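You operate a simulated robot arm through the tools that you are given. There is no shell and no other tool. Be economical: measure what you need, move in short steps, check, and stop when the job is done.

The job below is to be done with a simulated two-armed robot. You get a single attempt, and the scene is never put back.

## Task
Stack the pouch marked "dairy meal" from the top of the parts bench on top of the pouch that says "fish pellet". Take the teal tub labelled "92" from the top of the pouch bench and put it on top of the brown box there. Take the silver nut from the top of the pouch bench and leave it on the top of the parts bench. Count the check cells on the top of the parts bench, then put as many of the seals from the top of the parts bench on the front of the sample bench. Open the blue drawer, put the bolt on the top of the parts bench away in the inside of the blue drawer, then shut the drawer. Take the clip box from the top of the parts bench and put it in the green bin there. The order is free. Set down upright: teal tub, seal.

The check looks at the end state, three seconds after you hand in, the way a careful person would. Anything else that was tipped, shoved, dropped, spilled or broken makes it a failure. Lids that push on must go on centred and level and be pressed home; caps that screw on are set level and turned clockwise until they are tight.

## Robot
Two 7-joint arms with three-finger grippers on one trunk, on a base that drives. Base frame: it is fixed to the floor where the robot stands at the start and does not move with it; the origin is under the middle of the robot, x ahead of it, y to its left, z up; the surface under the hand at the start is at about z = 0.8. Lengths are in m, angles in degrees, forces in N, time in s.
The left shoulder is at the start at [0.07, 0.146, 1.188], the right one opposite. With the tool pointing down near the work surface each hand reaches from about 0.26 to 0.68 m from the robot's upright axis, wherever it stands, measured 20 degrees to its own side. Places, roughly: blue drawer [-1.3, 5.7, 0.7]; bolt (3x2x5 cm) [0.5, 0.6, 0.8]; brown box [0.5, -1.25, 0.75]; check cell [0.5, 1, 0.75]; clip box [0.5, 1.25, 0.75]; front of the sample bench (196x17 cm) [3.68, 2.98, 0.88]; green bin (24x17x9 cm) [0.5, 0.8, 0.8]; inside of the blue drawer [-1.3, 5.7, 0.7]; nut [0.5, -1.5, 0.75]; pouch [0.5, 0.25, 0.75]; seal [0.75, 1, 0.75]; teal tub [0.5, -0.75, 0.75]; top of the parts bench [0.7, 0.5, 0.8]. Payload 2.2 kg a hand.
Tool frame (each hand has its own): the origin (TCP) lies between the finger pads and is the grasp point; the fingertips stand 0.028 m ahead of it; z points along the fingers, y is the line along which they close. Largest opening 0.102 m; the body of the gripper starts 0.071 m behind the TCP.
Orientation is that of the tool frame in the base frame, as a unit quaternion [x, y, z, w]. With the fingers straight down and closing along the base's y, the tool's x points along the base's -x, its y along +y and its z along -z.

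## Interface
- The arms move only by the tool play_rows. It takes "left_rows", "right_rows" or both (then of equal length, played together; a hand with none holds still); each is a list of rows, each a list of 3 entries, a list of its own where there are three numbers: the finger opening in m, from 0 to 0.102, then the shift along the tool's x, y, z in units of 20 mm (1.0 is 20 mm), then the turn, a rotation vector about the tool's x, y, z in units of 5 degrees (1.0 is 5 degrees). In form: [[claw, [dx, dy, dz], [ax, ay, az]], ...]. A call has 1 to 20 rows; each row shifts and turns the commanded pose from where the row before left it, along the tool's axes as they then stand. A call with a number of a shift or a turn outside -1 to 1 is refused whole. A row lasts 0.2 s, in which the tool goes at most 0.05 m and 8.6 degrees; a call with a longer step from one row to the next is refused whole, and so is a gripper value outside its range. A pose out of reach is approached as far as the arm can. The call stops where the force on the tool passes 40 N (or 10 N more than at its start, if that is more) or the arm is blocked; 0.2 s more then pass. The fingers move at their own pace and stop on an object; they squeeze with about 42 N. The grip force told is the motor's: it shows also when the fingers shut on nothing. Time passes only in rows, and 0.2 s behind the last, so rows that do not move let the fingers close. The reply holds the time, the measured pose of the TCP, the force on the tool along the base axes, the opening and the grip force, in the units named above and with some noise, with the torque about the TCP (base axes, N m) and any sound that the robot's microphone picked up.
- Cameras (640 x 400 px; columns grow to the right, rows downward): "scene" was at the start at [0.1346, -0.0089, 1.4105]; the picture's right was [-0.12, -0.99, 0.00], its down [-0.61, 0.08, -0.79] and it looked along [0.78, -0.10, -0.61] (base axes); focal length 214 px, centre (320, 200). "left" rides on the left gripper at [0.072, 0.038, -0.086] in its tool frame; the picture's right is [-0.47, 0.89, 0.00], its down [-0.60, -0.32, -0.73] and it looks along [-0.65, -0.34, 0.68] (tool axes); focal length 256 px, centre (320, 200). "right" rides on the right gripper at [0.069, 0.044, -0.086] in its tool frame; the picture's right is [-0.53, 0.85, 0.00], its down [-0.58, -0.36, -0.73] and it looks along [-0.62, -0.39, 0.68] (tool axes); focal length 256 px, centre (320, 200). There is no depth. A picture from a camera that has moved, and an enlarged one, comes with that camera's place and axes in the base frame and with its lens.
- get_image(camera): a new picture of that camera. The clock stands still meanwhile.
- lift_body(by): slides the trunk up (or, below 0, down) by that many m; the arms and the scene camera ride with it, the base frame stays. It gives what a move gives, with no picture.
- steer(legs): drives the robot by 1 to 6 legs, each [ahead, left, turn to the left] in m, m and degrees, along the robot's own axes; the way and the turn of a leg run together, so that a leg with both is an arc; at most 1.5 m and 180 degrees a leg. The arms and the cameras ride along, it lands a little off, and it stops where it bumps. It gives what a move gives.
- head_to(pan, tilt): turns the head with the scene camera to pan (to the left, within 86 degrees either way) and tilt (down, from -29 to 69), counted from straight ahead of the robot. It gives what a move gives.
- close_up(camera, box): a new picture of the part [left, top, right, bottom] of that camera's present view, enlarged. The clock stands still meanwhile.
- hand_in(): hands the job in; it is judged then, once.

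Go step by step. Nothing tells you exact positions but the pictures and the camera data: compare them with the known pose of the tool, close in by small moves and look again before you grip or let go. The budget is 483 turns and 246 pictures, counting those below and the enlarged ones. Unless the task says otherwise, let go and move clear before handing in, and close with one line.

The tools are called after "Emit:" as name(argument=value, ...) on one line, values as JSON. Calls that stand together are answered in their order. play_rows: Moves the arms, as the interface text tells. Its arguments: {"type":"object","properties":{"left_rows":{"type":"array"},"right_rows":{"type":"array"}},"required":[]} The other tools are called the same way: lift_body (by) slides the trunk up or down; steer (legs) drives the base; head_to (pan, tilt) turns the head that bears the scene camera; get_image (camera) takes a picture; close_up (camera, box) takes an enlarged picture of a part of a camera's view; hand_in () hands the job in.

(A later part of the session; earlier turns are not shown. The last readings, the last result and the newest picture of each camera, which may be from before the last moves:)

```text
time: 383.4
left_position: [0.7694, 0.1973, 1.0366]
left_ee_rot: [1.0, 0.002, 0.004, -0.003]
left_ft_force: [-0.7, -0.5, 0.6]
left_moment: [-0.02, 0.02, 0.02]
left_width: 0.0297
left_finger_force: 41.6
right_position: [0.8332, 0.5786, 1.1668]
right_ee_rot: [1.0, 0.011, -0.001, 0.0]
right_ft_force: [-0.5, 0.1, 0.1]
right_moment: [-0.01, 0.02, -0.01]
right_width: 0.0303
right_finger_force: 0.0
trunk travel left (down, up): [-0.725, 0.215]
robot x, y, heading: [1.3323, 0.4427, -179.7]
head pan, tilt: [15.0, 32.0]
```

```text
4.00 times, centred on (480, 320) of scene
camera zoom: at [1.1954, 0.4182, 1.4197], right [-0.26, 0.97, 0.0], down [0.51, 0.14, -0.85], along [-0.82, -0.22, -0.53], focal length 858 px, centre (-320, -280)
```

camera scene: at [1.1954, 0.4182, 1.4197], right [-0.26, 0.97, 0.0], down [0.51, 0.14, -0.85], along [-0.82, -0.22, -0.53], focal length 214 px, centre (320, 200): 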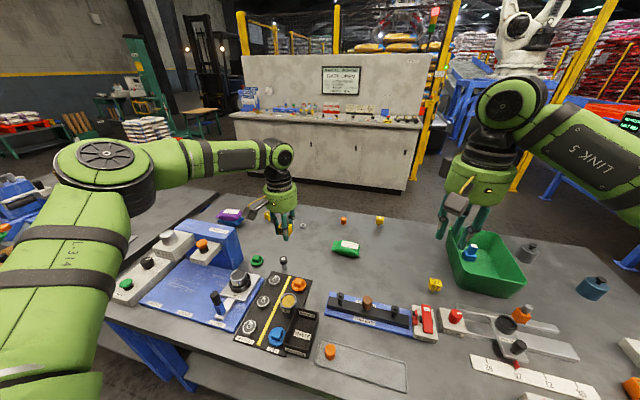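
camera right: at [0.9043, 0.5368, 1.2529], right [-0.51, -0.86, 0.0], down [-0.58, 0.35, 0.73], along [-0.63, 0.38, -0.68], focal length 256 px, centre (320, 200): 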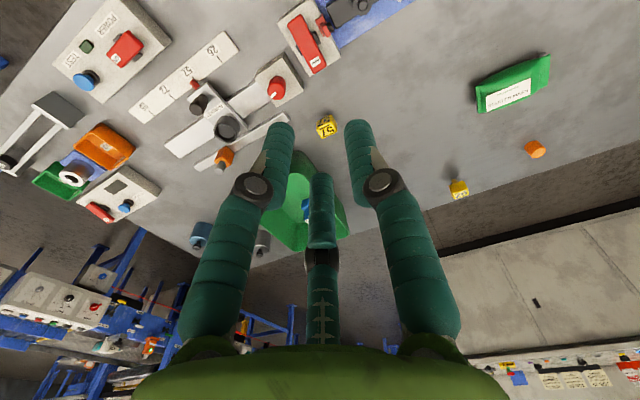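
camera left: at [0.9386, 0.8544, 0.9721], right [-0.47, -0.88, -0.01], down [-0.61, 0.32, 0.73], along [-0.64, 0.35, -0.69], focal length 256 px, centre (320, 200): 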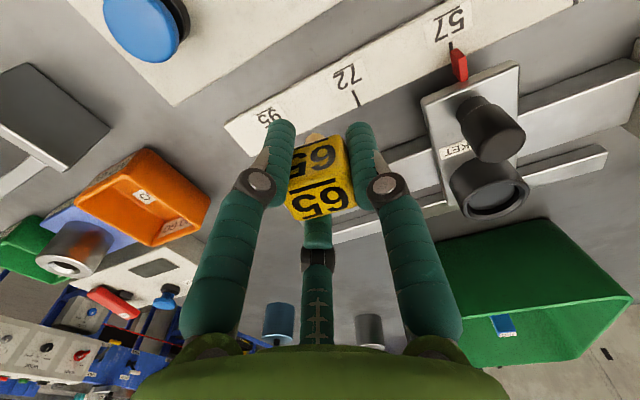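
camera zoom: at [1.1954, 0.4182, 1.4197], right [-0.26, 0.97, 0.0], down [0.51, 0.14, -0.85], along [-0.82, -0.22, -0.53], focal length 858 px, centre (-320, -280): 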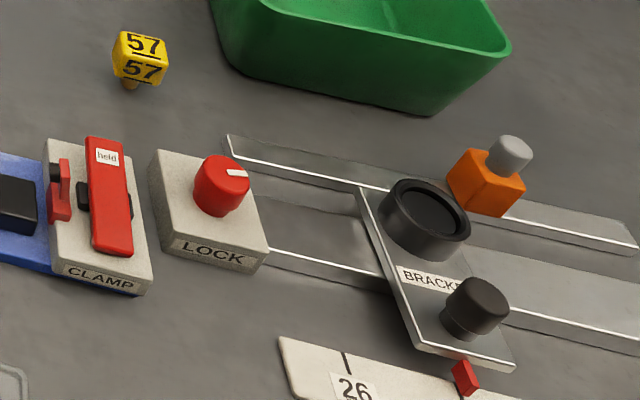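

The discs are labelled "CAPS", so not seals – good. Now approach 57 with the right hand.

Emit:
steer(legs=[[0.04, 0.0, 0]])

Emit:
play_rows(left_rows=[[0.02, [0, 0, -1], [0, 0, 0]], [0.02, [0, 0, -1], [0, 0, 0]], [0.02, [0, 0, -1], [0, 0, 0]], [0.02, [0, 0, -1], [0, 0, 0]], [0.02, [0, 0, -1], [0, 0, 0]], [0.02, [0, 0, -1], [0, 0, 0]]], right_rows=[[0.055, [-0.85, -0.6, 0.5], [0, 0, 0]], [0.055, [-0.85, -0.6, 0.5], [0, 0, 0]], [0.055, [-0.85, -0.6, 0.5], [0, 0, 0]], [0.055, [-0.85, -0.6, 0.5], [0, 0, 0]], [0.055, [-0.85, -0.7, 0.5], [0, 0, 0]], [0.055, [-0.85, -0.7, 0.5], [0, 0, 0]]])

Emit:
lift_body(by=-0.15)

Emit:
get_image(camera="right")

```text
time: 384.3
left_position: [0.7323, 0.198, 1.0398]
left_ee_rot: [1.0, 0.001, 0.001, -0.002]
left_ft_force: [1.0, 0.9, -1.3]
left_moment: [0.01, 0.09, 0.02]
left_width: 0.0297
left_finger_force: 41.3
right_position: [0.7981, 0.5795, 1.1686]
right_ee_rot: [1.0, 0.012, -0.004, 0.001]
right_ft_force: [0.6, 0.4, 0.6]
right_moment: [0.04, 0.05, 0.01]
right_width: 0.03
right_finger_force: 0.1
trunk travel left (down, up): [-0.725, 0.215]
robot x, y, heading: [1.2886, 0.4449, -180.2]
head pan, tilt: [15.0, 32.0]
```

```text
time: 385.7
left_position: [0.7312, 0.195, 1.157]
left_ee_rot: [1.0, 0.001, 0.003, -0.002]
left_ft_force: [-0.1, 0.3, -0.1]
left_moment: [-0.06, 0.0, 0.02]
left_width: 0.0296
left_finger_force: 42.2
left hand out of reach, approached as far as the arm can: row 6
right_position: [0.6854, 0.6521, 1.1034]
right_ee_rot: [1.0, 0.012, 0.0, 0.001]
right_ft_force: [-0.6, 0.0, -0.8]
right_moment: [-0.01, -0.01, 0.02]
right_width: 0.0548
right_finger_force: 0.0
trunk travel left (down, up): [-0.725, 0.215]
robot x, y, heading: [1.2962, 0.4393, -180.0]
head pan, tilt: [15.0, 32.0]
```

```text
time: 387.5
left_position: [0.7322, 0.1951, 1.0069]
left_ee_rot: [1.0, 0.002, 0.002, -0.003]
left_ft_force: [-0.3, 0.1, 0.1]
left_moment: [0.0, -0.01, 0.0]
left_width: 0.0298
left_finger_force: 42.2
right_position: [0.6875, 0.651, 0.9562]
right_ee_rot: [1.0, 0.012, -0.001, 0.001]
right_ft_force: [-0.6, -0.2, -0.4]
right_moment: [-0.02, -0.03, 0.03]
right_width: 0.0549
right_finger_force: 0.1
trunk travel left (down, up): [-0.575, 0.365]
robot x, y, heading: [1.2908, 0.4372, -180.0]
head pan, tilt: [15.0, 32.0]
```

```text
80 pictures are left
camera right: at [0.7576, 0.6106, 1.0419], right [-0.51, -0.86, 0.0], down [-0.58, 0.35, 0.73], along [-0.63, 0.38, -0.68], focal length 256 px, centre (320, 200)
```

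right: 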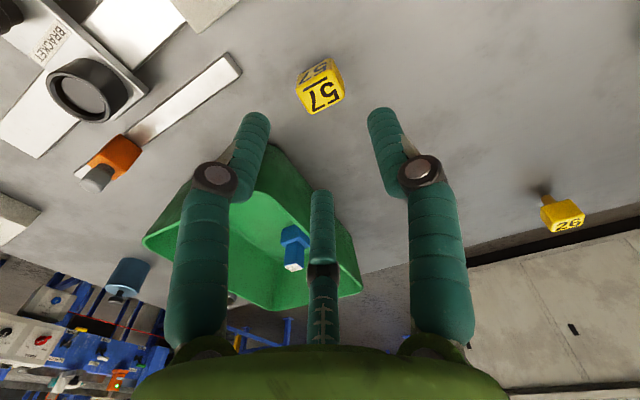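

Emit:
play_rows(right_rows=[[0.055, [-0.25, -0.2, 0.95], [0, 0, 0]], [0.055, [0, 0, 0.95], [0, 0, 0]], [0.055, [0, 0, 0.95], [0, 0, 0]], [0.055, [0, 0, 0.95], [0, 0, 0]], [0.055, [0, 0, 0.95], [0, 0, 0]], [0.055, [0, 0, 0.85], [0, 0, 0]]])

Emit:
get_image(camera="right")

```text
time: 388.9
left_position: [0.7307, 0.1955, 1.0069]
left_ee_rot: [1.0, 0.002, 0.002, -0.003]
left_ft_force: [-0.6, -0.6, 0.2]
left_moment: [-0.03, 0.0, 0.01]
left_width: 0.0295
left_finger_force: 41.9
right_position: [0.6806, 0.6563, 0.8438]
right_ee_rot: [1.0, 0.012, -0.002, 0.001]
right_ft_force: [-0.6, -0.3, 0.2]
right_moment: [-0.02, 0.01, 0.0]
right_width: 0.055
right_finger_force: 0.0
trunk travel left (down, up): [-0.575, 0.365]
robot x, y, heading: [1.2897, 0.4435, -180.2]
head pan, tilt: [15.0, 32.0]
```

```text
79 pictures are left
camera right: at [0.7515, 0.6143, 0.9302], right [-0.51, -0.86, 0.0], down [-0.58, 0.35, 0.73], along [-0.63, 0.38, -0.68], focal length 256 px, centre (320, 200)
```

right: 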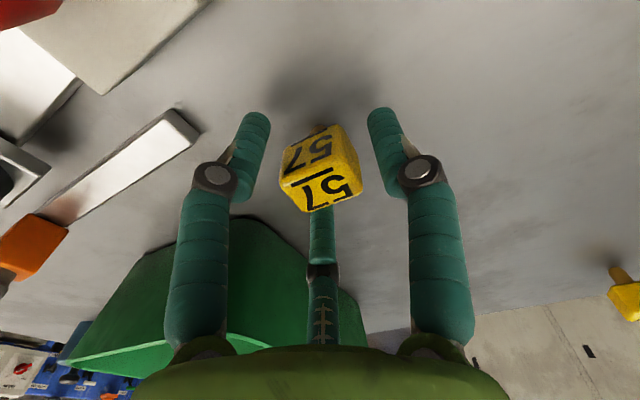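

Emit:
play_rows(right_rows=[[0.055, [0, 0, 0.2], [0, 0, 0]], [0.02, [0, 0, 0], [0, 0, 0]], [0.02, [0, 0, 0], [0, 0, 0]], [0.02, [0, 0, 0], [0, 0, 0]]])

Emit:
play_rows(right_rows=[[0.02, [0, 0, -0.4], [0, 0, 0]], [0.02, [0, 0, -0.8], [0, 0, 0]], [0.02, [0, 0, -0.8], [0, 0, 0]], [0.02, [0, 0, -0.8], [0, 0, 0]]])

Emit:
get_image(camera="right")

```text
time: 389.9
left_position: [0.7308, 0.195, 1.0064]
left_ee_rot: [1.0, 0.001, 0.002, -0.004]
left_ft_force: [0.5, 1.1, -0.6]
left_moment: [0.0, 0.0, -0.01]
left_width: 0.0295
left_finger_force: 41.8
right_position: [0.6815, 0.656, 0.8404]
right_ee_rot: [1.0, 0.012, 0.0, 0.001]
right_ft_force: [-0.7, 0.9, 0.0]
right_moment: [0.03, -0.01, 0.01]
right_width: 0.0304
right_finger_force: 42.0
trunk travel left (down, up): [-0.575, 0.365]
robot x, y, heading: [1.2896, 0.443, -179.9]
head pan, tilt: [15.0, 32.0]
```

```text
time: 390.9
left_position: [0.7307, 0.1953, 1.0059]
left_ee_rot: [1.0, 0.002, 0.002, -0.004]
left_ft_force: [-0.2, 0.5, -0.9]
left_moment: [-0.03, 0.05, -0.03]
left_width: 0.0293
left_finger_force: 41.9
right_position: [0.6825, 0.6553, 0.8955]
right_ee_rot: [1.0, 0.012, -0.001, 0.001]
right_ft_force: [-0.4, 0.4, -0.3]
right_moment: [0.03, 0.0, -0.01]
right_width: 0.0303
right_finger_force: 42.1
trunk travel left (down, up): [-0.575, 0.365]
robot x, y, heading: [1.2935, 0.4377, -179.9]
head pan, tilt: [15.0, 32.0]
```

```text
78 pictures are left
camera right: at [0.7527, 0.6141, 0.9826], right [-0.51, -0.86, 0.0], down [-0.58, 0.35, 0.73], along [-0.63, 0.37, -0.68], focal length 256 px, centre (320, 200)
```

right: 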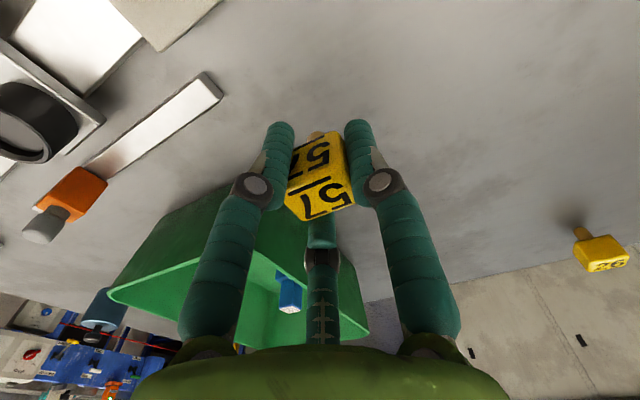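

Both seals are held. Raise, back away, turn round and head for the sample bench.

Emit:
lift_body(by=0.3)

Emit:
steer(legs=[[-1.1, 0, 0], [0, 0, -180], [0.3, 1.2, 0]])

Emit:
head_to(pan=35, tilt=30)

Emit:
get_image(camera="scene")

```text
time: 393.9
left_position: [0.729, 0.1943, 1.3063]
left_ee_rot: [1.0, 0.003, 0.003, -0.004]
left_ft_force: [-0.9, 0.7, 0.5]
left_moment: [-0.02, 0.01, 0.03]
left_width: 0.0295
left_finger_force: 42.3
right_position: [0.681, 0.6549, 1.1961]
right_ee_rot: [1.0, 0.013, -0.001, 0.001]
right_ft_force: [0.3, 0.2, -0.7]
right_moment: [0.02, 0.0, -0.05]
right_width: 0.0299
right_finger_force: 42.1
trunk travel left (down, up): [-0.875, 0.065]
robot x, y, heading: [1.2932, 0.4403, -180.0]
head pan, tilt: [15.0, 32.0]
```

```text
time: 412.9
left_position: [3.3325, 1.8555, 1.3074]
left_ee_rot: [0.024, 1.0, -0.003, -0.003]
left_ft_force: [-0.9, 0.5, -0.6]
left_moment: [0.01, 0.0, -0.04]
left_width: 0.0298
left_finger_force: 41.8
right_position: [3.3578, 1.3943, 1.1956]
right_ee_rot: [0.013, 1.0, 0.001, 0.001]
right_ft_force: [0.8, -0.3, -0.7]
right_moment: [0.0, -0.02, -0.03]
right_width: 0.031
right_finger_force: 8.7
trunk travel left (down, up): [-0.875, 0.065]
robot x, y, heading: [2.7604, 1.6417, -2.7]
head pan, tilt: [15.0, 32.0]
```

```text
time: 413.8
left_position: [3.3325, 1.8573, 1.3063]
left_ee_rot: [0.024, 1.0, -0.004, -0.001]
left_ft_force: [-0.2, -0.4, -0.4]
left_moment: [-0.01, -0.02, 0.01]
left_width: 0.0291
left_finger_force: 41.6
right_position: [3.3582, 1.3947, 1.1959]
right_ee_rot: [0.013, 1.0, 0.001, 0.001]
right_ft_force: [0.0, -0.2, 0.1]
right_moment: [-0.01, -0.01, 0.03]
right_width: 0.0314
right_finger_force: 8.2
trunk travel left (down, up): [-0.875, 0.065]
robot x, y, heading: [2.7586, 1.6391, -2.6]
head pan, tilt: [35.0, 30.0]
```

```text
77 pictures are left
camera scene: at [2.8856, 1.6885, 1.5725], right [0.53, -0.85, 0.0], down [-0.42, -0.27, -0.87], along [0.73, 0.46, -0.5], focal length 214 px, centre (320, 200)
```

scene: 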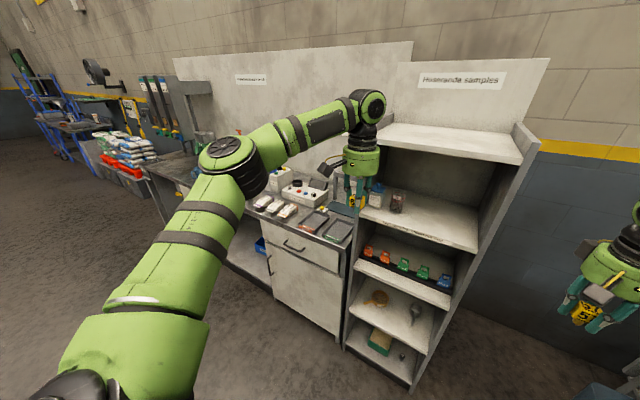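

The right grip force dropped; check that hand.

Emit:
get_image(camera="right")

Emit:
get_image(camera="left")

```text
76 pictures are left
camera right: at [3.2911, 1.4406, 1.282], right [0.56, 0.83, 0.0], down [0.57, -0.38, 0.73], along [0.61, -0.41, -0.68], focal length 256 px, centre (320, 200)
```

right: 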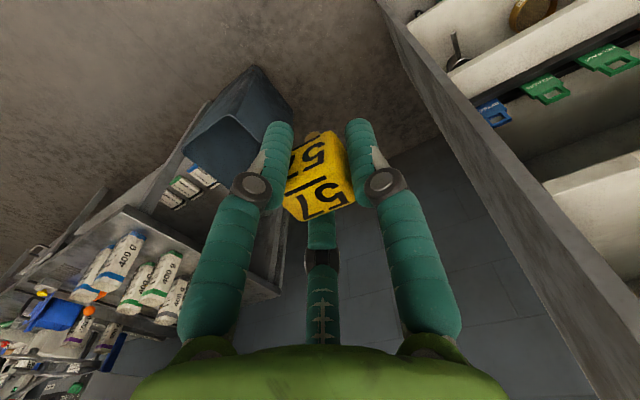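

```text
75 pictures are left
camera left: at [3.2625, 1.8993, 1.3916], right [0.51, 0.86, -0.01], down [0.59, -0.34, 0.73], along [0.63, -0.37, -0.68], focal length 256 px, centre (320, 200)
```

left: 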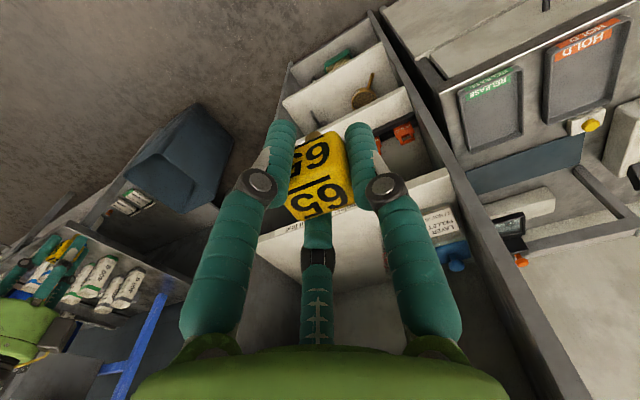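

Tighten the right grip, back off from the rack, then strafe left along the sample bench.

Emit:
play_rows(right_rows=[[0.0, [0, 0, 0], [0, 0, 0]], [0.0, [0, 0, 0], [0, 0, 0]]], left_rows=[[0.0, [0, 0, 0], [0, 0, 0]], [0.0, [0, 0, 0], [0, 0, 0]]])

Emit:
steer(legs=[[-0.15, 0, 2.6], [0, 1.2, 0]])

Emit:
head_to(pan=0, tilt=30)

Emit:
get_image(camera="scene")

Emit:
get_image(camera="right")

```text
time: 414.4
left_position: [3.3321, 1.8578, 1.306]
left_ee_rot: [0.024, 1.0, -0.003, -0.003]
left_ft_force: [-0.3, 0.4, -1.0]
left_moment: [0.01, 0.0, -0.02]
left_width: 0.0293
left_finger_force: 41.9
right_position: [3.358, 1.3945, 1.195]
right_ee_rot: [0.013, 1.0, 0.001, 0.001]
right_ft_force: [-0.5, -0.2, -0.2]
right_moment: [0.01, 0.0, -0.02]
right_width: 0.0297
right_finger_force: 42.0
trunk travel left (down, up): [-0.875, 0.065]
robot x, y, heading: [2.7597, 1.6425, -2.6]
head pan, tilt: [35.0, 30.0]
```

```text
time: 421.3
left_position: [3.193, 3.0513, 1.307]
left_ee_rot: [0.01, 1.0, -0.003, -0.002]
left_ft_force: [0.2, -0.3, -0.7]
left_moment: [0.01, 0.01, 0.0]
left_width: 0.0294
left_finger_force: 41.9
right_position: [3.2303, 2.5902, 1.1947]
right_ee_rot: [-0.001, 1.0, 0.0, 0.001]
right_ft_force: [-0.4, 0.5, -0.1]
right_moment: [0.02, 0.01, 0.01]
right_width: 0.0293
right_finger_force: 41.5
trunk travel left (down, up): [-0.875, 0.065]
robot x, y, heading: [2.623, 2.8194, -1.3]
head pan, tilt: [35.0, 30.0]
```

```text
time: 422.3
left_position: [3.193, 3.0525, 1.3062]
left_ee_rot: [0.011, 1.0, -0.005, -0.003]
left_ft_force: [0.1, 0.5, 0.5]
left_moment: [0.02, -0.01, 0.0]
left_width: 0.0292
left_finger_force: 42.2
right_position: [3.2297, 2.5914, 1.1957]
right_ee_rot: [0.0, 1.0, 0.0, 0.002]
right_ft_force: [0.2, -1.1, -0.5]
right_moment: [0.03, -0.04, 0.0]
right_width: 0.0292
right_finger_force: 41.7
trunk travel left (down, up): [-0.875, 0.065]
robot x, y, heading: [2.627, 2.8254, -1.4]
head pan, tilt: [0.0, 30.0]
```

```text
74 pictures are left
camera scene: at [2.7655, 2.8206, 1.5725], right [-0.02, -1.0, 0.0], down [-0.5, 0.01, -0.87], along [0.87, -0.02, -0.5], focal length 214 px, centre (320, 200)
```

scene: 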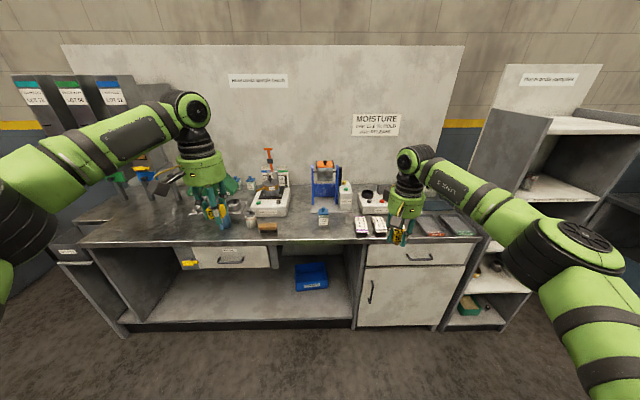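

```text
73 pictures are left
camera right: at [3.1621, 2.6352, 1.282], right [0.53, 0.84, 0.0], down [0.58, -0.37, 0.73], along [0.62, -0.39, -0.68], focal length 256 px, centre (320, 200)
```

right: 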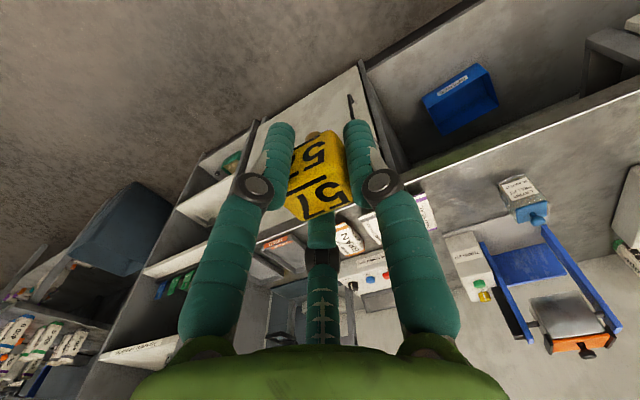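

Emit:
close_up(camera="scene", box=[80, 150, 300, 290])

Emit:
close_up(camera="scene", box=[270, 150, 490, 290])

```text
2.86 times, centred on (190, 220) of scene
camera zoom: at [2.7655, 2.8206, 1.5725], right [-0.02, -1.0, 0.0], down [-0.5, 0.01, -0.87], along [0.87, -0.02, -0.5], focal length 613 px, centre (691, 143)
```

zoom: 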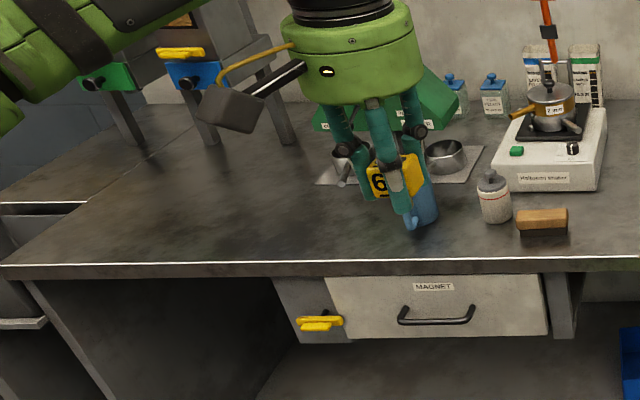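

```text
2.86 times, centred on (380, 220) of scene
camera zoom: at [2.7655, 2.8206, 1.5725], right [-0.02, -1.0, 0.0], down [-0.5, 0.01, -0.87], along [0.87, -0.02, -0.5], focal length 613 px, centre (149, 143)
```

zoom: 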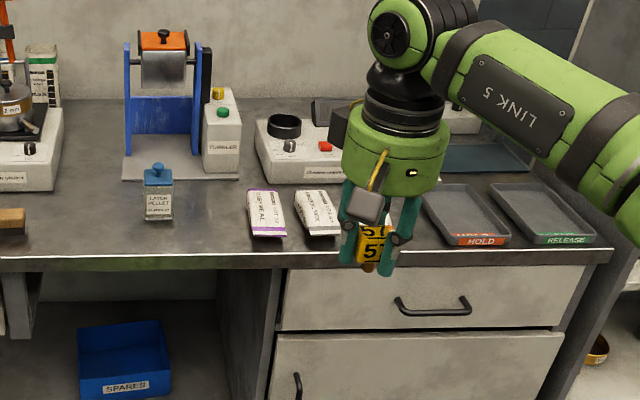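

The front strip is free at y≈3.4–3.9 (edge x≈3.57). I line up: first strafe, then approach.

Emit:
steer(legs=[[0, 0.68, 1.4], [0.45, 0, 0]])

Emit:
head_to(pan=0, tilt=45)

Emit:
get_image(camera="scene")

Emit:
get_image(camera="left")

```text
time: 428.4
left_position: [3.6452, 3.7453, 1.3084]
left_ee_rot: [0.001, 1.0, -0.003, -0.002]
left_ft_force: [-1.3, 0.6, 0.0]
left_moment: [-0.01, -0.03, -0.01]
left_width: 0.0296
left_finger_force: 42.1
right_position: [3.6919, 3.2837, 1.1966]
right_ee_rot: [-0.011, 1.0, 0.0, 0.001]
right_ft_force: [0.0, 1.2, 0.2]
right_moment: [0.04, -0.02, 0.02]
right_width: 0.0294
right_finger_force: 42.1
trunk travel left (down, up): [-0.875, 0.065]
robot x, y, heading: [3.0858, 3.5042, -0.2]
head pan, tilt: [0.0, 30.0]
```

```text
time: 429.2
left_position: [3.6467, 3.7446, 1.3067]
left_ee_rot: [0.001, 1.0, -0.004, -0.003]
left_ft_force: [0.7, -0.3, 0.7]
left_moment: [-0.04, 0.0, 0.01]
left_width: 0.0296
left_finger_force: 42.6
right_position: [3.6956, 3.2838, 1.1949]
right_ee_rot: [-0.01, 1.0, 0.001, 0.001]
right_ft_force: [0.3, -0.3, -1.0]
right_moment: [-0.01, -0.02, 0.01]
right_width: 0.0294
right_finger_force: 42.4
trunk travel left (down, up): [-0.875, 0.065]
robot x, y, heading: [3.088, 3.5048, 0.2]
head pan, tilt: [0.0, 45.0]
```

```text
70 pictures are left
camera scene: at [3.2163, 3.5038, 1.5499], right [0.0, -1.0, 0.0], down [-0.71, 0.0, -0.71], along [0.71, 0.0, -0.71], focal length 214 px, centre (320, 200)
```

scene: 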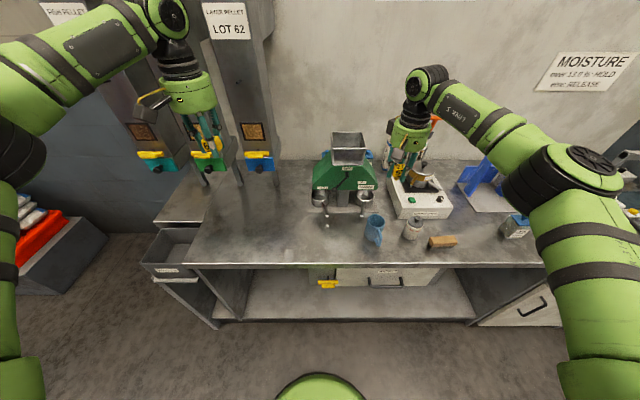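

```text
69 pictures are left
camera left: at [3.5759, 3.7834, 1.3916], right [0.47, 0.88, -0.01], down [0.61, -0.31, 0.73], along [0.64, -0.35, -0.68], focal length 256 px, centre (320, 200)
```

left: 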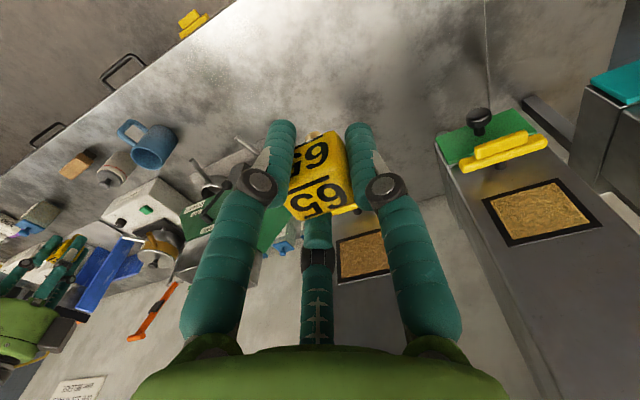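

Bench front edge x≈3.57. I lower the left hand and raise the right, then lower the trunk.

Emit:
play_rows(left_rows=[[0.0, [-0.2, 0, 1], [0, 0, 0]], [0.0, [-0.2, 0, 1], [0, 0, 0]], [0.0, [-0.2, 0, 1], [0, 0, 0]], [0.0, [-0.2, 0, 1], [0, 0, 0]], [0.0, [-0.2, 0, 1], [0, 0, 0]], [0.0, [-0.2, 0, 1], [0, 0, 0]]], right_rows=[[0.0, [0.5, 0, -1], [0, 0, 0]], [0.0, [0.5, 0, -1], [0, 0, 0]], [0.0, [0.5, 0, -1], [0, 0, 0]], [0.0, [0.5, 0, -1], [0, 0, 0]], [0.0, [0.5, 0, -1], [0, 0, 0]], [0.0, [0.5, 0, -1], [0, 0, 0]]])

Emit:
lift_body(by=-0.2)

Emit:
get_image(camera="left")

Emit:
get_image(camera="scene")

```text
time: 430.6
left_position: [3.6613, 3.7474, 1.1851]
left_ee_rot: [0.0, 1.0, -0.004, -0.001]
left_ft_force: [0.6, -0.1, -0.3]
left_moment: [-0.01, -0.01, 0.0]
left_width: 0.0292
left_finger_force: 42.3
left hand out of reach, approached as far as the arm can: row 5, 6
right_position: [3.6321, 3.2817, 1.3158]
right_ee_rot: [-0.01, 1.0, 0.0, -0.001]
right_ft_force: [0.2, -0.8, -0.5]
right_moment: [0.03, 0.04, 0.03]
right_width: 0.029
right_finger_force: 41.8
trunk travel left (down, up): [-0.875, 0.065]
robot x, y, heading: [3.0834, 3.5045, -0.2]
head pan, tilt: [0.0, 45.0]
```

```text
time: 432.7
left_position: [3.661, 3.7481, 0.9872]
left_ee_rot: [0.001, 1.0, -0.003, 0.0]
left_ft_force: [-1.4, 0.3, -1.1]
left_moment: [-0.01, 0.0, -0.01]
left_width: 0.0294
left_finger_force: 41.8
right_position: [3.6339, 3.2823, 1.1161]
right_ee_rot: [-0.009, 1.0, 0.001, 0.001]
right_ft_force: [-0.4, 1.1, 0.7]
right_moment: [0.01, 0.02, -0.02]
right_width: 0.0294
right_finger_force: 42.9
trunk travel left (down, up): [-0.675, 0.265]
robot x, y, heading: [3.0889, 3.5007, -0.2]
head pan, tilt: [0.0, 45.0]
```

```text
68 pictures are left
camera left: at [3.5891, 3.7867, 1.0716], right [0.47, 0.88, -0.01], down [0.61, -0.31, 0.73], along [0.65, -0.35, -0.68], focal length 256 px, centre (320, 200)
```

left: 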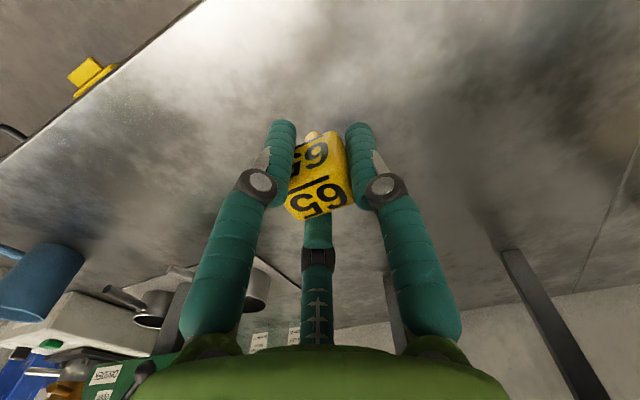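

```text
67 pictures are left
camera scene: at [3.2157, 3.5038, 1.35], right [0.0, -1.0, 0.0], down [-0.71, 0.0, -0.71], along [0.71, 0.0, -0.71], focal length 214 px, centre (320, 200)
```

scene: 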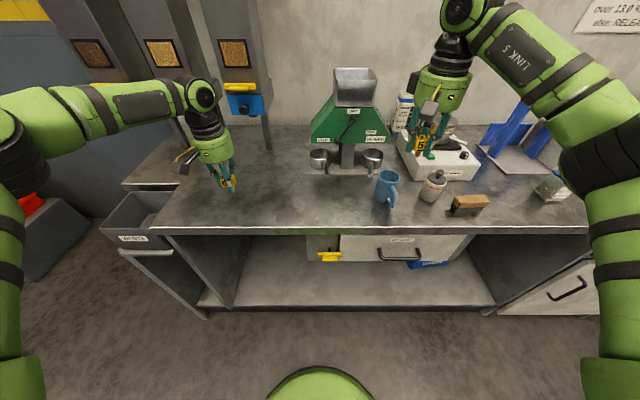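

Lower the seal toward the bench surface.

Emit:
play_rows(left_rows=[[0.0, [0, 0, 0.9], [0, 0, 0]], [0.0, [0, 0, 0.9], [0, 0, 0]], [0.0, [0, 0, 0.6], [0, 0, 0]]])

Emit:
play_rows(left_rows=[[0.0, [0, 0, 0.25], [0, 0, 0]], [0.0, [0, 0, 0.2], [0, 0, 0]]])

Emit:
get_image(camera="left")

```text
time: 433.5
left_position: [3.6536, 3.7512, 0.9379]
left_ee_rot: [0.001, 1.0, -0.004, -0.001]
left_ft_force: [0.2, 0.1, 0.1]
left_moment: [0.02, 0.02, 0.0]
left_width: 0.0291
left_finger_force: 42.5
left hand out of reach, approached as far as the arm can: row 2, 3
right_position: [3.6338, 3.2807, 1.1152]
right_ee_rot: [-0.01, 1.0, 0.001, 0.001]
right_ft_force: [0.7, -0.4, 0.6]
right_moment: [-0.01, -0.04, -0.02]
right_width: 0.0293
right_finger_force: 42.3
trunk travel left (down, up): [-0.675, 0.265]
robot x, y, heading: [3.0875, 3.4985, -0.1]
head pan, tilt: [0.0, 45.0]
```

```text
time: 434.1
left_position: [3.6502, 3.7524, 0.9314]
left_ee_rot: [0.001, 1.0, -0.004, 0.0]
left_ft_force: [0.0, 0.2, 0.1]
left_moment: [-0.04, -0.01, -0.01]
left_width: 0.0293
left_finger_force: 41.8
right_position: [3.6341, 3.2824, 1.1155]
right_ee_rot: [-0.01, 1.0, 0.0, 0.0]
right_ft_force: [-0.1, 0.1, 0.1]
right_moment: [-0.05, 0.0, 0.0]
right_width: 0.0293
right_finger_force: 42.2
trunk travel left (down, up): [-0.675, 0.265]
robot x, y, heading: [3.085, 3.5032, -0.3]
head pan, tilt: [0.0, 45.0]
```

```text
66 pictures are left
camera left: at [3.5791, 3.7907, 1.0167], right [0.47, 0.88, -0.01], down [0.6, -0.31, 0.73], along [0.65, -0.35, -0.68], focal length 256 px, centre (320, 200)
```

left: 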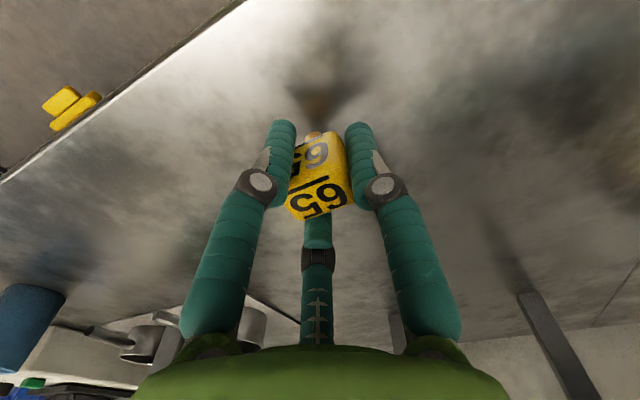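

Emit:
play_rows(left_rows=[[0.0, [0, 0, -1], [0, 0, 0]], [0.0, [0, 0, -1], [0, 0, 0]], [0.0, [0, 0, -1], [0, 0, 0]]])

Emit:
lift_body(by=-0.06)

Emit:
play_rows(left_rows=[[0.0, [-0.4, 0.05, 0], [0, 0, 0]], [0.0, [-0.4, 0.05, 0.3], [0, 0, 0]]])

```text
time: 434.9
left_position: [3.6534, 3.7512, 0.9916]
left_ee_rot: [0.001, 1.0, -0.004, -0.001]
left_ft_force: [0.8, 0.2, -1.0]
left_moment: [-0.01, -0.03, -0.01]
left_width: 0.0291
left_finger_force: 42.3
right_position: [3.6338, 3.2807, 1.1154]
right_ee_rot: [-0.01, 1.0, 0.001, 0.001]
right_ft_force: [0.4, -0.3, 0.1]
right_moment: [-0.02, -0.01, -0.03]
right_width: 0.0291
right_finger_force: 41.8
trunk travel left (down, up): [-0.675, 0.265]
robot x, y, heading: [3.0813, 3.5004, -0.1]
head pan, tilt: [0.0, 45.0]
```

```text
time: 435.9
left_position: [3.6543, 3.7518, 0.9309]
left_ee_rot: [0.001, 1.0, -0.003, -0.002]
left_ft_force: [-0.4, 0.6, 0.1]
left_moment: [-0.01, 0.0, -0.02]
left_width: 0.029
left_finger_force: 42.3
right_position: [3.6339, 3.2817, 1.0549]
right_ee_rot: [-0.011, 1.0, 0.0, 0.0]
right_ft_force: [-0.9, 0.1, -0.6]
right_moment: [0.0, -0.01, 0.0]
right_width: 0.0295
right_finger_force: 41.8
trunk travel left (down, up): [-0.615, 0.325]
robot x, y, heading: [3.0875, 3.5034, -0.4]
head pan, tilt: [0.0, 45.0]
```

```text
time: 436.5
left_position: [3.6655, 3.7553, 0.9251]
left_ee_rot: [0.001, 1.0, -0.004, 0.0]
left_ft_force: [-0.7, 0.9, -0.4]
left_moment: [0.02, 0.01, -0.03]
left_width: 0.0292
left_finger_force: 41.9
left hand out of reach, approached as far as the arm can: row 2
right_position: [3.6337, 3.2829, 1.0562]
right_ee_rot: [-0.01, 1.0, -0.001, 0.001]
right_ft_force: [-0.9, 0.6, -1.3]
right_moment: [-0.01, -0.02, -0.01]
right_width: 0.029
right_finger_force: 42.4
trunk travel left (down, up): [-0.615, 0.325]
robot x, y, heading: [3.0842, 3.5029, 0.1]
head pan, tilt: [0.0, 45.0]
```

Emit:
play_rows(left_rows=[[0.0, [0.3, 0, 0.15], [0, 0, 0]], [0.0, [0, 0, 0.15], [0, 0, 0]]])

Emit:
play_rows(left_rows=[[0.0, [0, 0, 0.15], [0, 0, 0]], [0.0, [0, 0, 0.1], [0, 0, 0]]])

```text
time: 437.1
left_position: [3.6588, 3.7543, 0.919]
left_ee_rot: [0.001, 1.0, -0.004, -0.002]
left_ft_force: [-0.1, -0.1, -0.1]
left_moment: [0.03, 0.01, 0.0]
left_width: 0.0291
left_finger_force: 42.3
right_position: [3.6342, 3.2823, 1.0565]
right_ee_rot: [-0.009, 1.0, 0.001, 0.001]
right_ft_force: [0.2, -0.4, -0.8]
right_moment: [-0.01, -0.03, 0.02]
right_width: 0.0294
right_finger_force: 41.9
trunk travel left (down, up): [-0.615, 0.325]
robot x, y, heading: [3.084, 3.5054, -0.1]
head pan, tilt: [0.0, 45.0]
```

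```text
time: 437.7
left_position: [3.6607, 3.7538, 0.9182]
left_ee_rot: [0.0, 1.0, -0.005, 0.004]
left_ft_force: [1.6, 4.6, 20.8]
left_moment: [0.2, -0.04, -0.01]
left_width: 0.0294
left_finger_force: 42.2
right_position: [3.6319, 3.281, 1.0578]
right_ee_rot: [-0.009, 1.0, 0.001, 0.001]
right_ft_force: [0.3, -0.1, -0.9]
right_moment: [0.03, 0.01, -0.01]
right_width: 0.0295
right_finger_force: 41.8
trunk travel left (down, up): [-0.615, 0.325]
robot x, y, heading: [3.0882, 3.506, -0.0]
head pan, tilt: [0.0, 45.0]
```

Contact. Ease off slightly, open gently, and look.

Emit:
play_rows(left_rows=[[0.0, [0, 0, -0.13], [0, 0, 0]], [0.035, [0, 0, 0], [0, 0, 0]], [0.05, [0, 0, 0], [0, 0, 0]], [0.06, [0, 0, 0], [0, 0, 0]], [0.06, [0, 0, -0.4], [0, 0, 0]], [0.06, [0, 0, -0.9], [0, 0, 0]], [0.06, [0, 0, -1], [0, 0, 0]], [0.06, [0, 0, -1], [0, 0, 0]], [0.06, [0, 0, -1], [0, 0, 0]]])

Emit:
get_image(camera="left")

Emit:
close_up(camera="scene", box=[160, 100, 320, 220])

```text
time: 439.7
left_position: [3.6621, 3.7551, 1.0049]
left_ee_rot: [0.001, 1.0, -0.003, -0.002]
left_ft_force: [-0.5, 0.2, 0.6]
left_moment: [0.01, 0.0, 0.0]
left_width: 0.0597
left_finger_force: 0.0
right_position: [3.6342, 3.2812, 1.0552]
right_ee_rot: [-0.01, 1.0, 0.001, 0.001]
right_ft_force: [0.6, 0.2, -0.2]
right_moment: [0.04, 0.03, -0.04]
right_width: 0.0293
right_finger_force: 42.6
trunk travel left (down, up): [-0.615, 0.325]
robot x, y, heading: [3.0862, 3.503, -0.6]
head pan, tilt: [0.0, 45.0]
```

```text
65 pictures are left
camera left: at [3.5885, 3.7945, 1.0897], right [0.47, 0.88, -0.01], down [0.61, -0.31, 0.73], along [0.64, -0.35, -0.68], focal length 256 px, centre (320, 200)
```

left: 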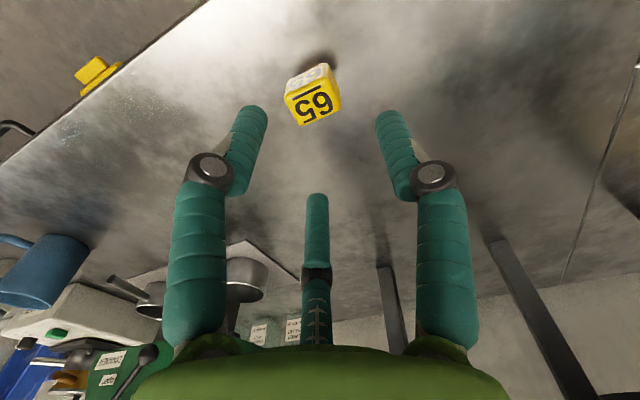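

```text
3.33 times, centred on (240, 160) of scene
camera zoom: at [3.2159, 3.5037, 1.2899], right [0.0, -1.0, 0.0], down [-0.71, 0.0, -0.71], along [0.71, 0.0, -0.71], focal length 715 px, centre (587, 333)
```

zoom: 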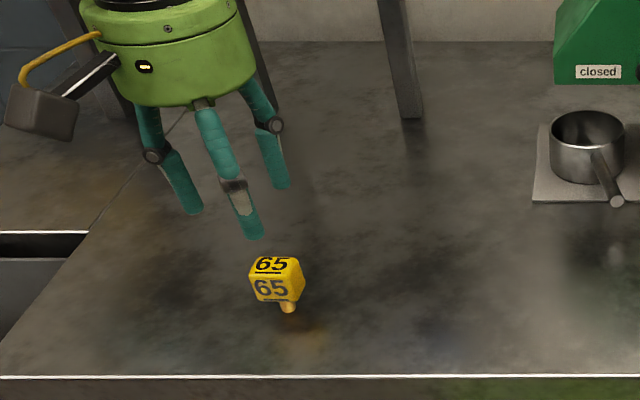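

Seal 65 stands upright on the front strip. Now the right one: retract the left, shift the base left 0.24 and place at y≈3.52.

Emit:
play_rows(left_rows=[[0.06, [0.8, 0, -0.6], [0, 0, 0]], [0.06, [0.8, 0, -0.6], [0, 0, 0]], [0.06, [0.8, 0, -0.6], [0, 0, 0]], [0.06, [0.8, 0, -0.6], [0, 0, 0]], [0.06, [0.8, 0, -0.6], [0, 0, 0]], [0.06, [0.8, 0, -0.6], [0, 0, 0]]])

Emit:
steer(legs=[[0, 0.24, 0.3]])

Emit:
get_image(camera="scene")

Emit:
get_image(camera="right")

```text
time: 441.1
left_position: [3.5617, 3.7556, 1.0758]
left_ee_rot: [0.001, 1.0, -0.003, -0.001]
left_ft_force: [-0.2, -0.2, -0.2]
left_moment: [-0.01, -0.01, -0.01]
left_width: 0.06
left_finger_force: 0.1
right_position: [3.6322, 3.2816, 1.0563]
right_ee_rot: [-0.009, 1.0, 0.001, 0.001]
right_ft_force: [-0.3, 0.0, -0.3]
right_moment: [0.0, -0.01, 0.03]
right_width: 0.0295
right_finger_force: 41.7
trunk travel left (down, up): [-0.615, 0.325]
robot x, y, heading: [3.0891, 3.5007, -0.2]
head pan, tilt: [0.0, 45.0]
```

```text
time: 442.9
left_position: [3.5641, 3.9955, 1.0746]
left_ee_rot: [-0.001, 1.0, -0.003, 0.0]
left_ft_force: [-0.3, 1.4, -0.3]
left_moment: [-0.01, 0.02, 0.0]
left_width: 0.0599
left_finger_force: 0.0
right_position: [3.6363, 3.5231, 1.0556]
right_ee_rot: [-0.01, 1.0, 0.001, 0.001]
right_ft_force: [0.0, -0.4, -0.1]
right_moment: [0.01, 0.0, 0.02]
right_width: 0.0292
right_finger_force: 42.1
trunk travel left (down, up): [-0.615, 0.325]
robot x, y, heading: [3.0842, 3.7449, -0.0]
head pan, tilt: [0.0, 45.0]
```

```text
63 pictures are left
camera scene: at [3.2164, 3.7446, 1.2899], right [0.0, -1.0, 0.0], down [-0.71, 0.0, -0.71], along [0.71, 0.0, -0.71], focal length 214 px, centre (320, 200)
```

scene: 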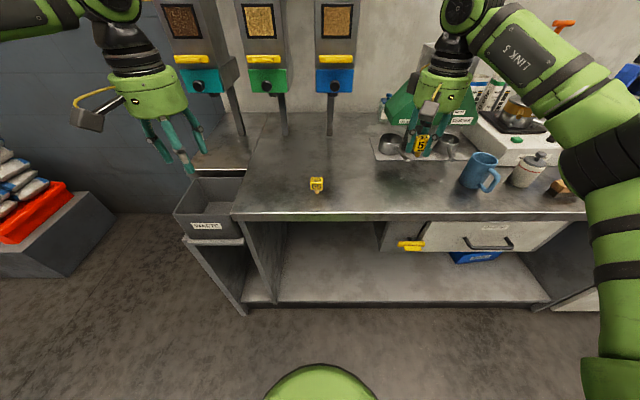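

```text
62 pictures are left
camera right: at [3.5657, 3.5655, 1.1419], right [0.52, 0.86, 0.0], down [0.58, -0.35, 0.73], along [0.63, -0.38, -0.68], focal length 256 px, centre (320, 200)
```

right: 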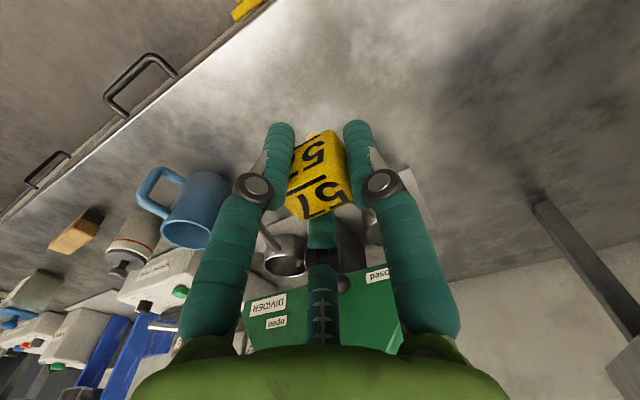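

Emit:
play_rows(right_rows=[[0.0, [-0.2, 0, 1], [0, 0, 0]], [0.0, [-0.2, 0, 1], [0, 0, 0]], [0.0, [-0.2, 0, 1], [0, 0, 0]], [0.0, [-0.2, 0, 1], [0, 0, 0]], [0.0, [0, 0, 1], [0, 0, 0]], [0.0, [0, 0, 0.9], [0, 0, 0]]])

Emit:
get_image(camera="right")

Emit:
close_up(camera="scene", box=[290, 120, 480, 240])

```text
time: 444.3
left_position: [3.5638, 3.9968, 1.0747]
left_ee_rot: [0.0, 1.0, -0.004, -0.001]
left_ft_force: [0.8, 0.2, 0.3]
left_moment: [-0.02, 0.01, 0.02]
left_width: 0.0602
left_finger_force: 0.1
right_position: [3.6508, 3.5238, 0.9363]
right_ee_rot: [-0.011, 1.0, 0.0, 0.0]
right_ft_force: [-0.1, -0.9, -0.4]
right_moment: [0.01, 0.04, -0.02]
right_width: 0.0292
right_finger_force: 41.7
trunk travel left (down, up): [-0.615, 0.325]
robot x, y, heading: [3.0843, 3.7418, -0.3]
head pan, tilt: [0.0, 45.0]
```

```text
61 pictures are left
camera right: at [3.5819, 3.5666, 1.0232], right [0.52, 0.86, 0.0], down [0.58, -0.35, 0.73], along [0.63, -0.38, -0.68], focal length 256 px, centre (320, 200)
```

right: 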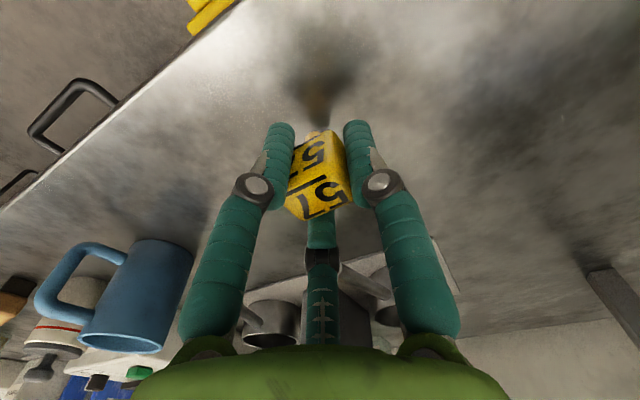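

```text
3.33 times, centred on (385, 180) of scene
camera zoom: at [3.2168, 3.7451, 1.2899], right [0.0, -1.0, 0.0], down [-0.71, 0.0, -0.71], along [0.71, 0.0, -0.71], focal length 715 px, centre (103, 267)
```

zoom: 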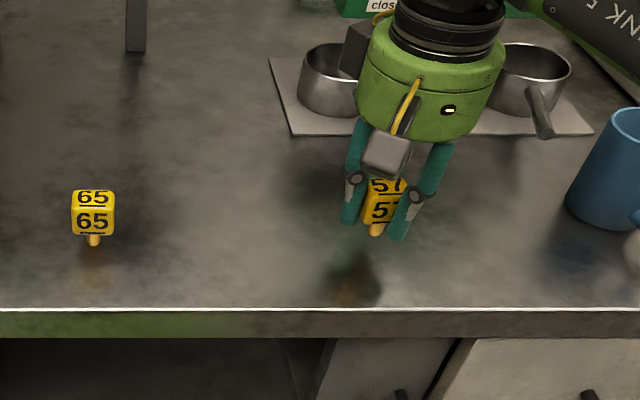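

Emit:
close_up(camera="scene", box=[385, 155, 435, 200])

Emit:
close_up(camera="right", box=[260, 60, 380, 240])

```text
8.89 times, centred on (410, 178) of scene
camera zoom: at [3.2168, 3.7451, 1.2899], right [0.0, -1.0, 0.0], down [-0.71, 0.0, -0.71], along [0.71, 0.0, -0.71], focal length 1906 px, centre (-480, 400)
```

zoom: 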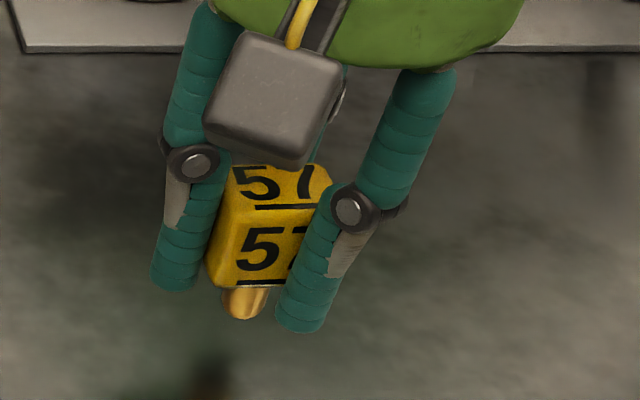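

```text
2.22 times, centred on (320, 150) of right
camera zoom: at [3.5819, 3.5666, 1.0232], right [0.52, 0.86, 0.0], down [0.58, -0.35, 0.73], along [0.63, -0.38, -0.68], focal length 569 px, centre (320, 311)
```

zoom: 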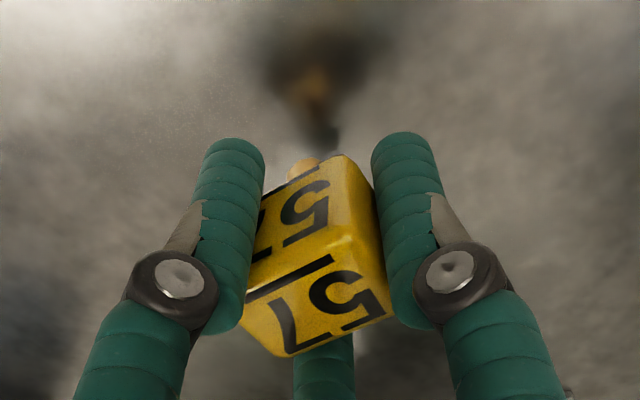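

It is in line with the fingers, i.e. upright. Lower to contact.

Emit:
play_rows(right_rows=[[0.0, [0, 0, 0.4], [0, 0, 0]], [0.0, [0, 0, 0.2], [0, 0, 0]]])

Emit:
play_rows(right_rows=[[0.0, [0, 0, 0.15], [0, 0, 0]], [0.0, [0, 0, 0.1], [0, 0, 0]]])

```text
time: 444.9
left_position: [3.5642, 3.9969, 1.076]
left_ee_rot: [-0.001, 1.0, -0.003, -0.001]
left_ft_force: [-0.2, -1.1, -0.3]
left_moment: [0.02, -0.01, 0.02]
left_width: 0.0601
left_finger_force: 0.1
right_position: [3.6509, 3.525, 0.9255]
right_ee_rot: [-0.01, 1.0, 0.001, 0.0]
right_ft_force: [0.2, 0.0, -0.2]
right_moment: [-0.03, 0.0, 0.02]
right_width: 0.0296
right_finger_force: 42.0
trunk travel left (down, up): [-0.615, 0.325]
robot x, y, heading: [3.0847, 3.748, -0.1]
head pan, tilt: [0.0, 45.0]
```

```text
time: 445.5
left_position: [3.565, 3.9965, 1.0748]
left_ee_rot: [0.001, 1.0, -0.003, -0.001]
left_ft_force: [-0.1, -0.4, -0.7]
left_moment: [-0.02, 0.01, -0.03]
left_width: 0.0603
left_finger_force: 0.1
right_position: [3.6521, 3.5236, 0.92]
right_ee_rot: [-0.01, 1.0, 0.001, 0.001]
right_ft_force: [0.7, 0.1, -0.7]
right_moment: [-0.01, -0.01, 0.04]
right_width: 0.0294
right_finger_force: 41.9
trunk travel left (down, up): [-0.615, 0.325]
robot x, y, heading: [3.0848, 3.7437, -0.2]
head pan, tilt: [0.0, 45.0]
```

Emit:
play_rows(right_rows=[[0.0, [0, 0, 0.1], [0, 0, 0]], [0.0, [0, 0, 0.08], [0, 0, 0]]])

Emit:
play_rows(right_rows=[[0.0, [0, 0, 0.08], [0, 0, 0]], [0.0, [0, 0, 0.08], [0, 0, 0]]])

```text
time: 446.1
left_position: [3.5635, 3.9981, 1.0759]
left_ee_rot: [-0.001, 1.0, -0.005, -0.001]
left_ft_force: [-0.2, 0.5, 0.5]
left_moment: [0.0, 0.03, 0.02]
left_width: 0.0601
left_finger_force: 0.0
right_position: [3.6516, 3.5248, 0.9196]
right_ee_rot: [-0.009, 1.0, 0.001, 0.003]
right_ft_force: [2.7, -0.4, 11.9]
right_moment: [-0.03, -0.14, 0.03]
right_width: 0.0293
right_finger_force: 42.1
trunk travel left (down, up): [-0.615, 0.325]
robot x, y, heading: [3.0853, 3.7389, -0.1]
head pan, tilt: [0.0, 45.0]
```

```text
time: 446.7
left_position: [3.5621, 3.9985, 1.0768]
left_ee_rot: [0.0, 1.0, -0.004, 0.0]
left_ft_force: [0.5, -0.7, 0.4]
left_moment: [0.0, -0.01, 0.0]
left_width: 0.0602
left_finger_force: 0.0
right_position: [3.6508, 3.5243, 0.9195]
right_ee_rot: [-0.009, 1.0, 0.001, 0.008]
right_ft_force: [7.9, -4.2, 29.5]
right_moment: [-0.23, -0.31, 0.02]
right_width: 0.0291
right_finger_force: 42.2
trunk travel left (down, up): [-0.615, 0.325]
robot x, y, heading: [3.0883, 3.7452, -0.3]
head pan, tilt: [0.0, 45.0]
```

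Contact. Ease up about 3 mm of command, release, rise.

Emit:
play_rows(right_rows=[[0.0, [0, 0, -0.2], [0, 0, 0]], [0.035, [0, 0, 0], [0, 0, 0]], [0.05, [0, 0, 0], [0, 0, 0]], [0.06, [0, 0, 0], [0, 0, 0]], [0.06, [0, 0, -0.4], [0, 0, 0]], [0.06, [0, 0, -0.9], [0, 0, 0]], [0.06, [0, 0, -1], [0, 0, 0]], [0.06, [0, 0, -1], [0, 0, 0]], [0.06, [0, 0, -1], [0, 0, 0]], [0.06, [0, 0, -1], [0, 0, 0]]])

Emit:
close_up(camera="scene", box=[290, 120, 480, 240])

Emit:
get_image(camera="right")

```text
time: 448.9
left_position: [3.564, 3.9969, 1.0754]
left_ee_rot: [0.0, 1.0, -0.005, 0.0]
left_ft_force: [-0.1, 0.5, -0.4]
left_moment: [0.0, -0.02, -0.04]
left_width: 0.0599
left_finger_force: 0.1
right_position: [3.6514, 3.5255, 1.0238]
right_ee_rot: [-0.01, 1.0, 0.0, 0.001]
right_ft_force: [0.0, -0.3, 0.2]
right_moment: [0.0, 0.0, -0.03]
right_width: 0.0599
right_finger_force: 0.1
trunk travel left (down, up): [-0.615, 0.325]
robot x, y, heading: [3.0887, 3.7446, -0.1]
head pan, tilt: [0.0, 45.0]
```

```text
3.33 times, centred on (385, 180) of scene
camera zoom: at [3.216, 3.7459, 1.29], right [0.0, -1.0, 0.0], down [-0.71, 0.0, -0.71], along [0.71, 0.0, -0.71], focal length 715 px, centre (103, 267)
```

zoom: 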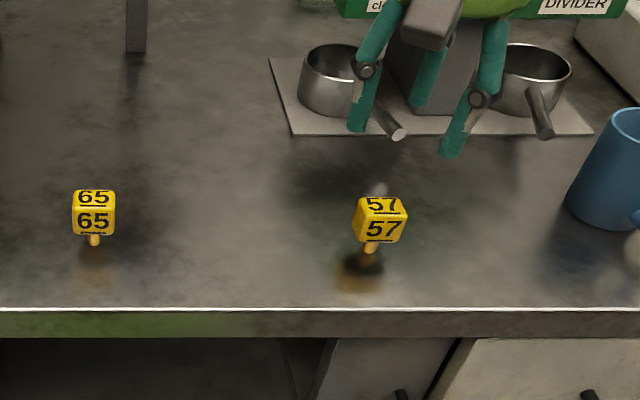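

```text
56 pictures are left
camera right: at [3.5815, 3.5676, 1.1106], right [0.52, 0.86, 0.0], down [0.58, -0.35, 0.73], along [0.63, -0.38, -0.68], focal length 256 px, centre (320, 200)
```

right: 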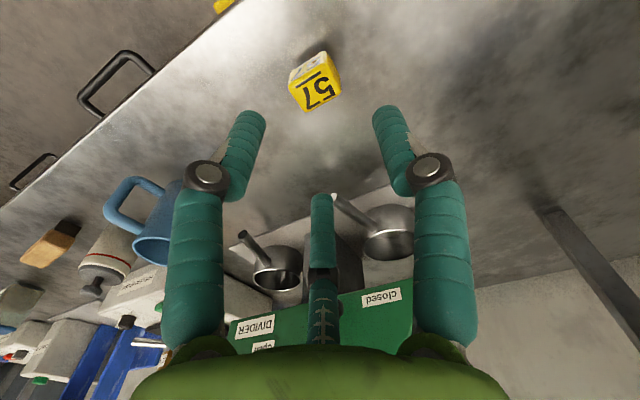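

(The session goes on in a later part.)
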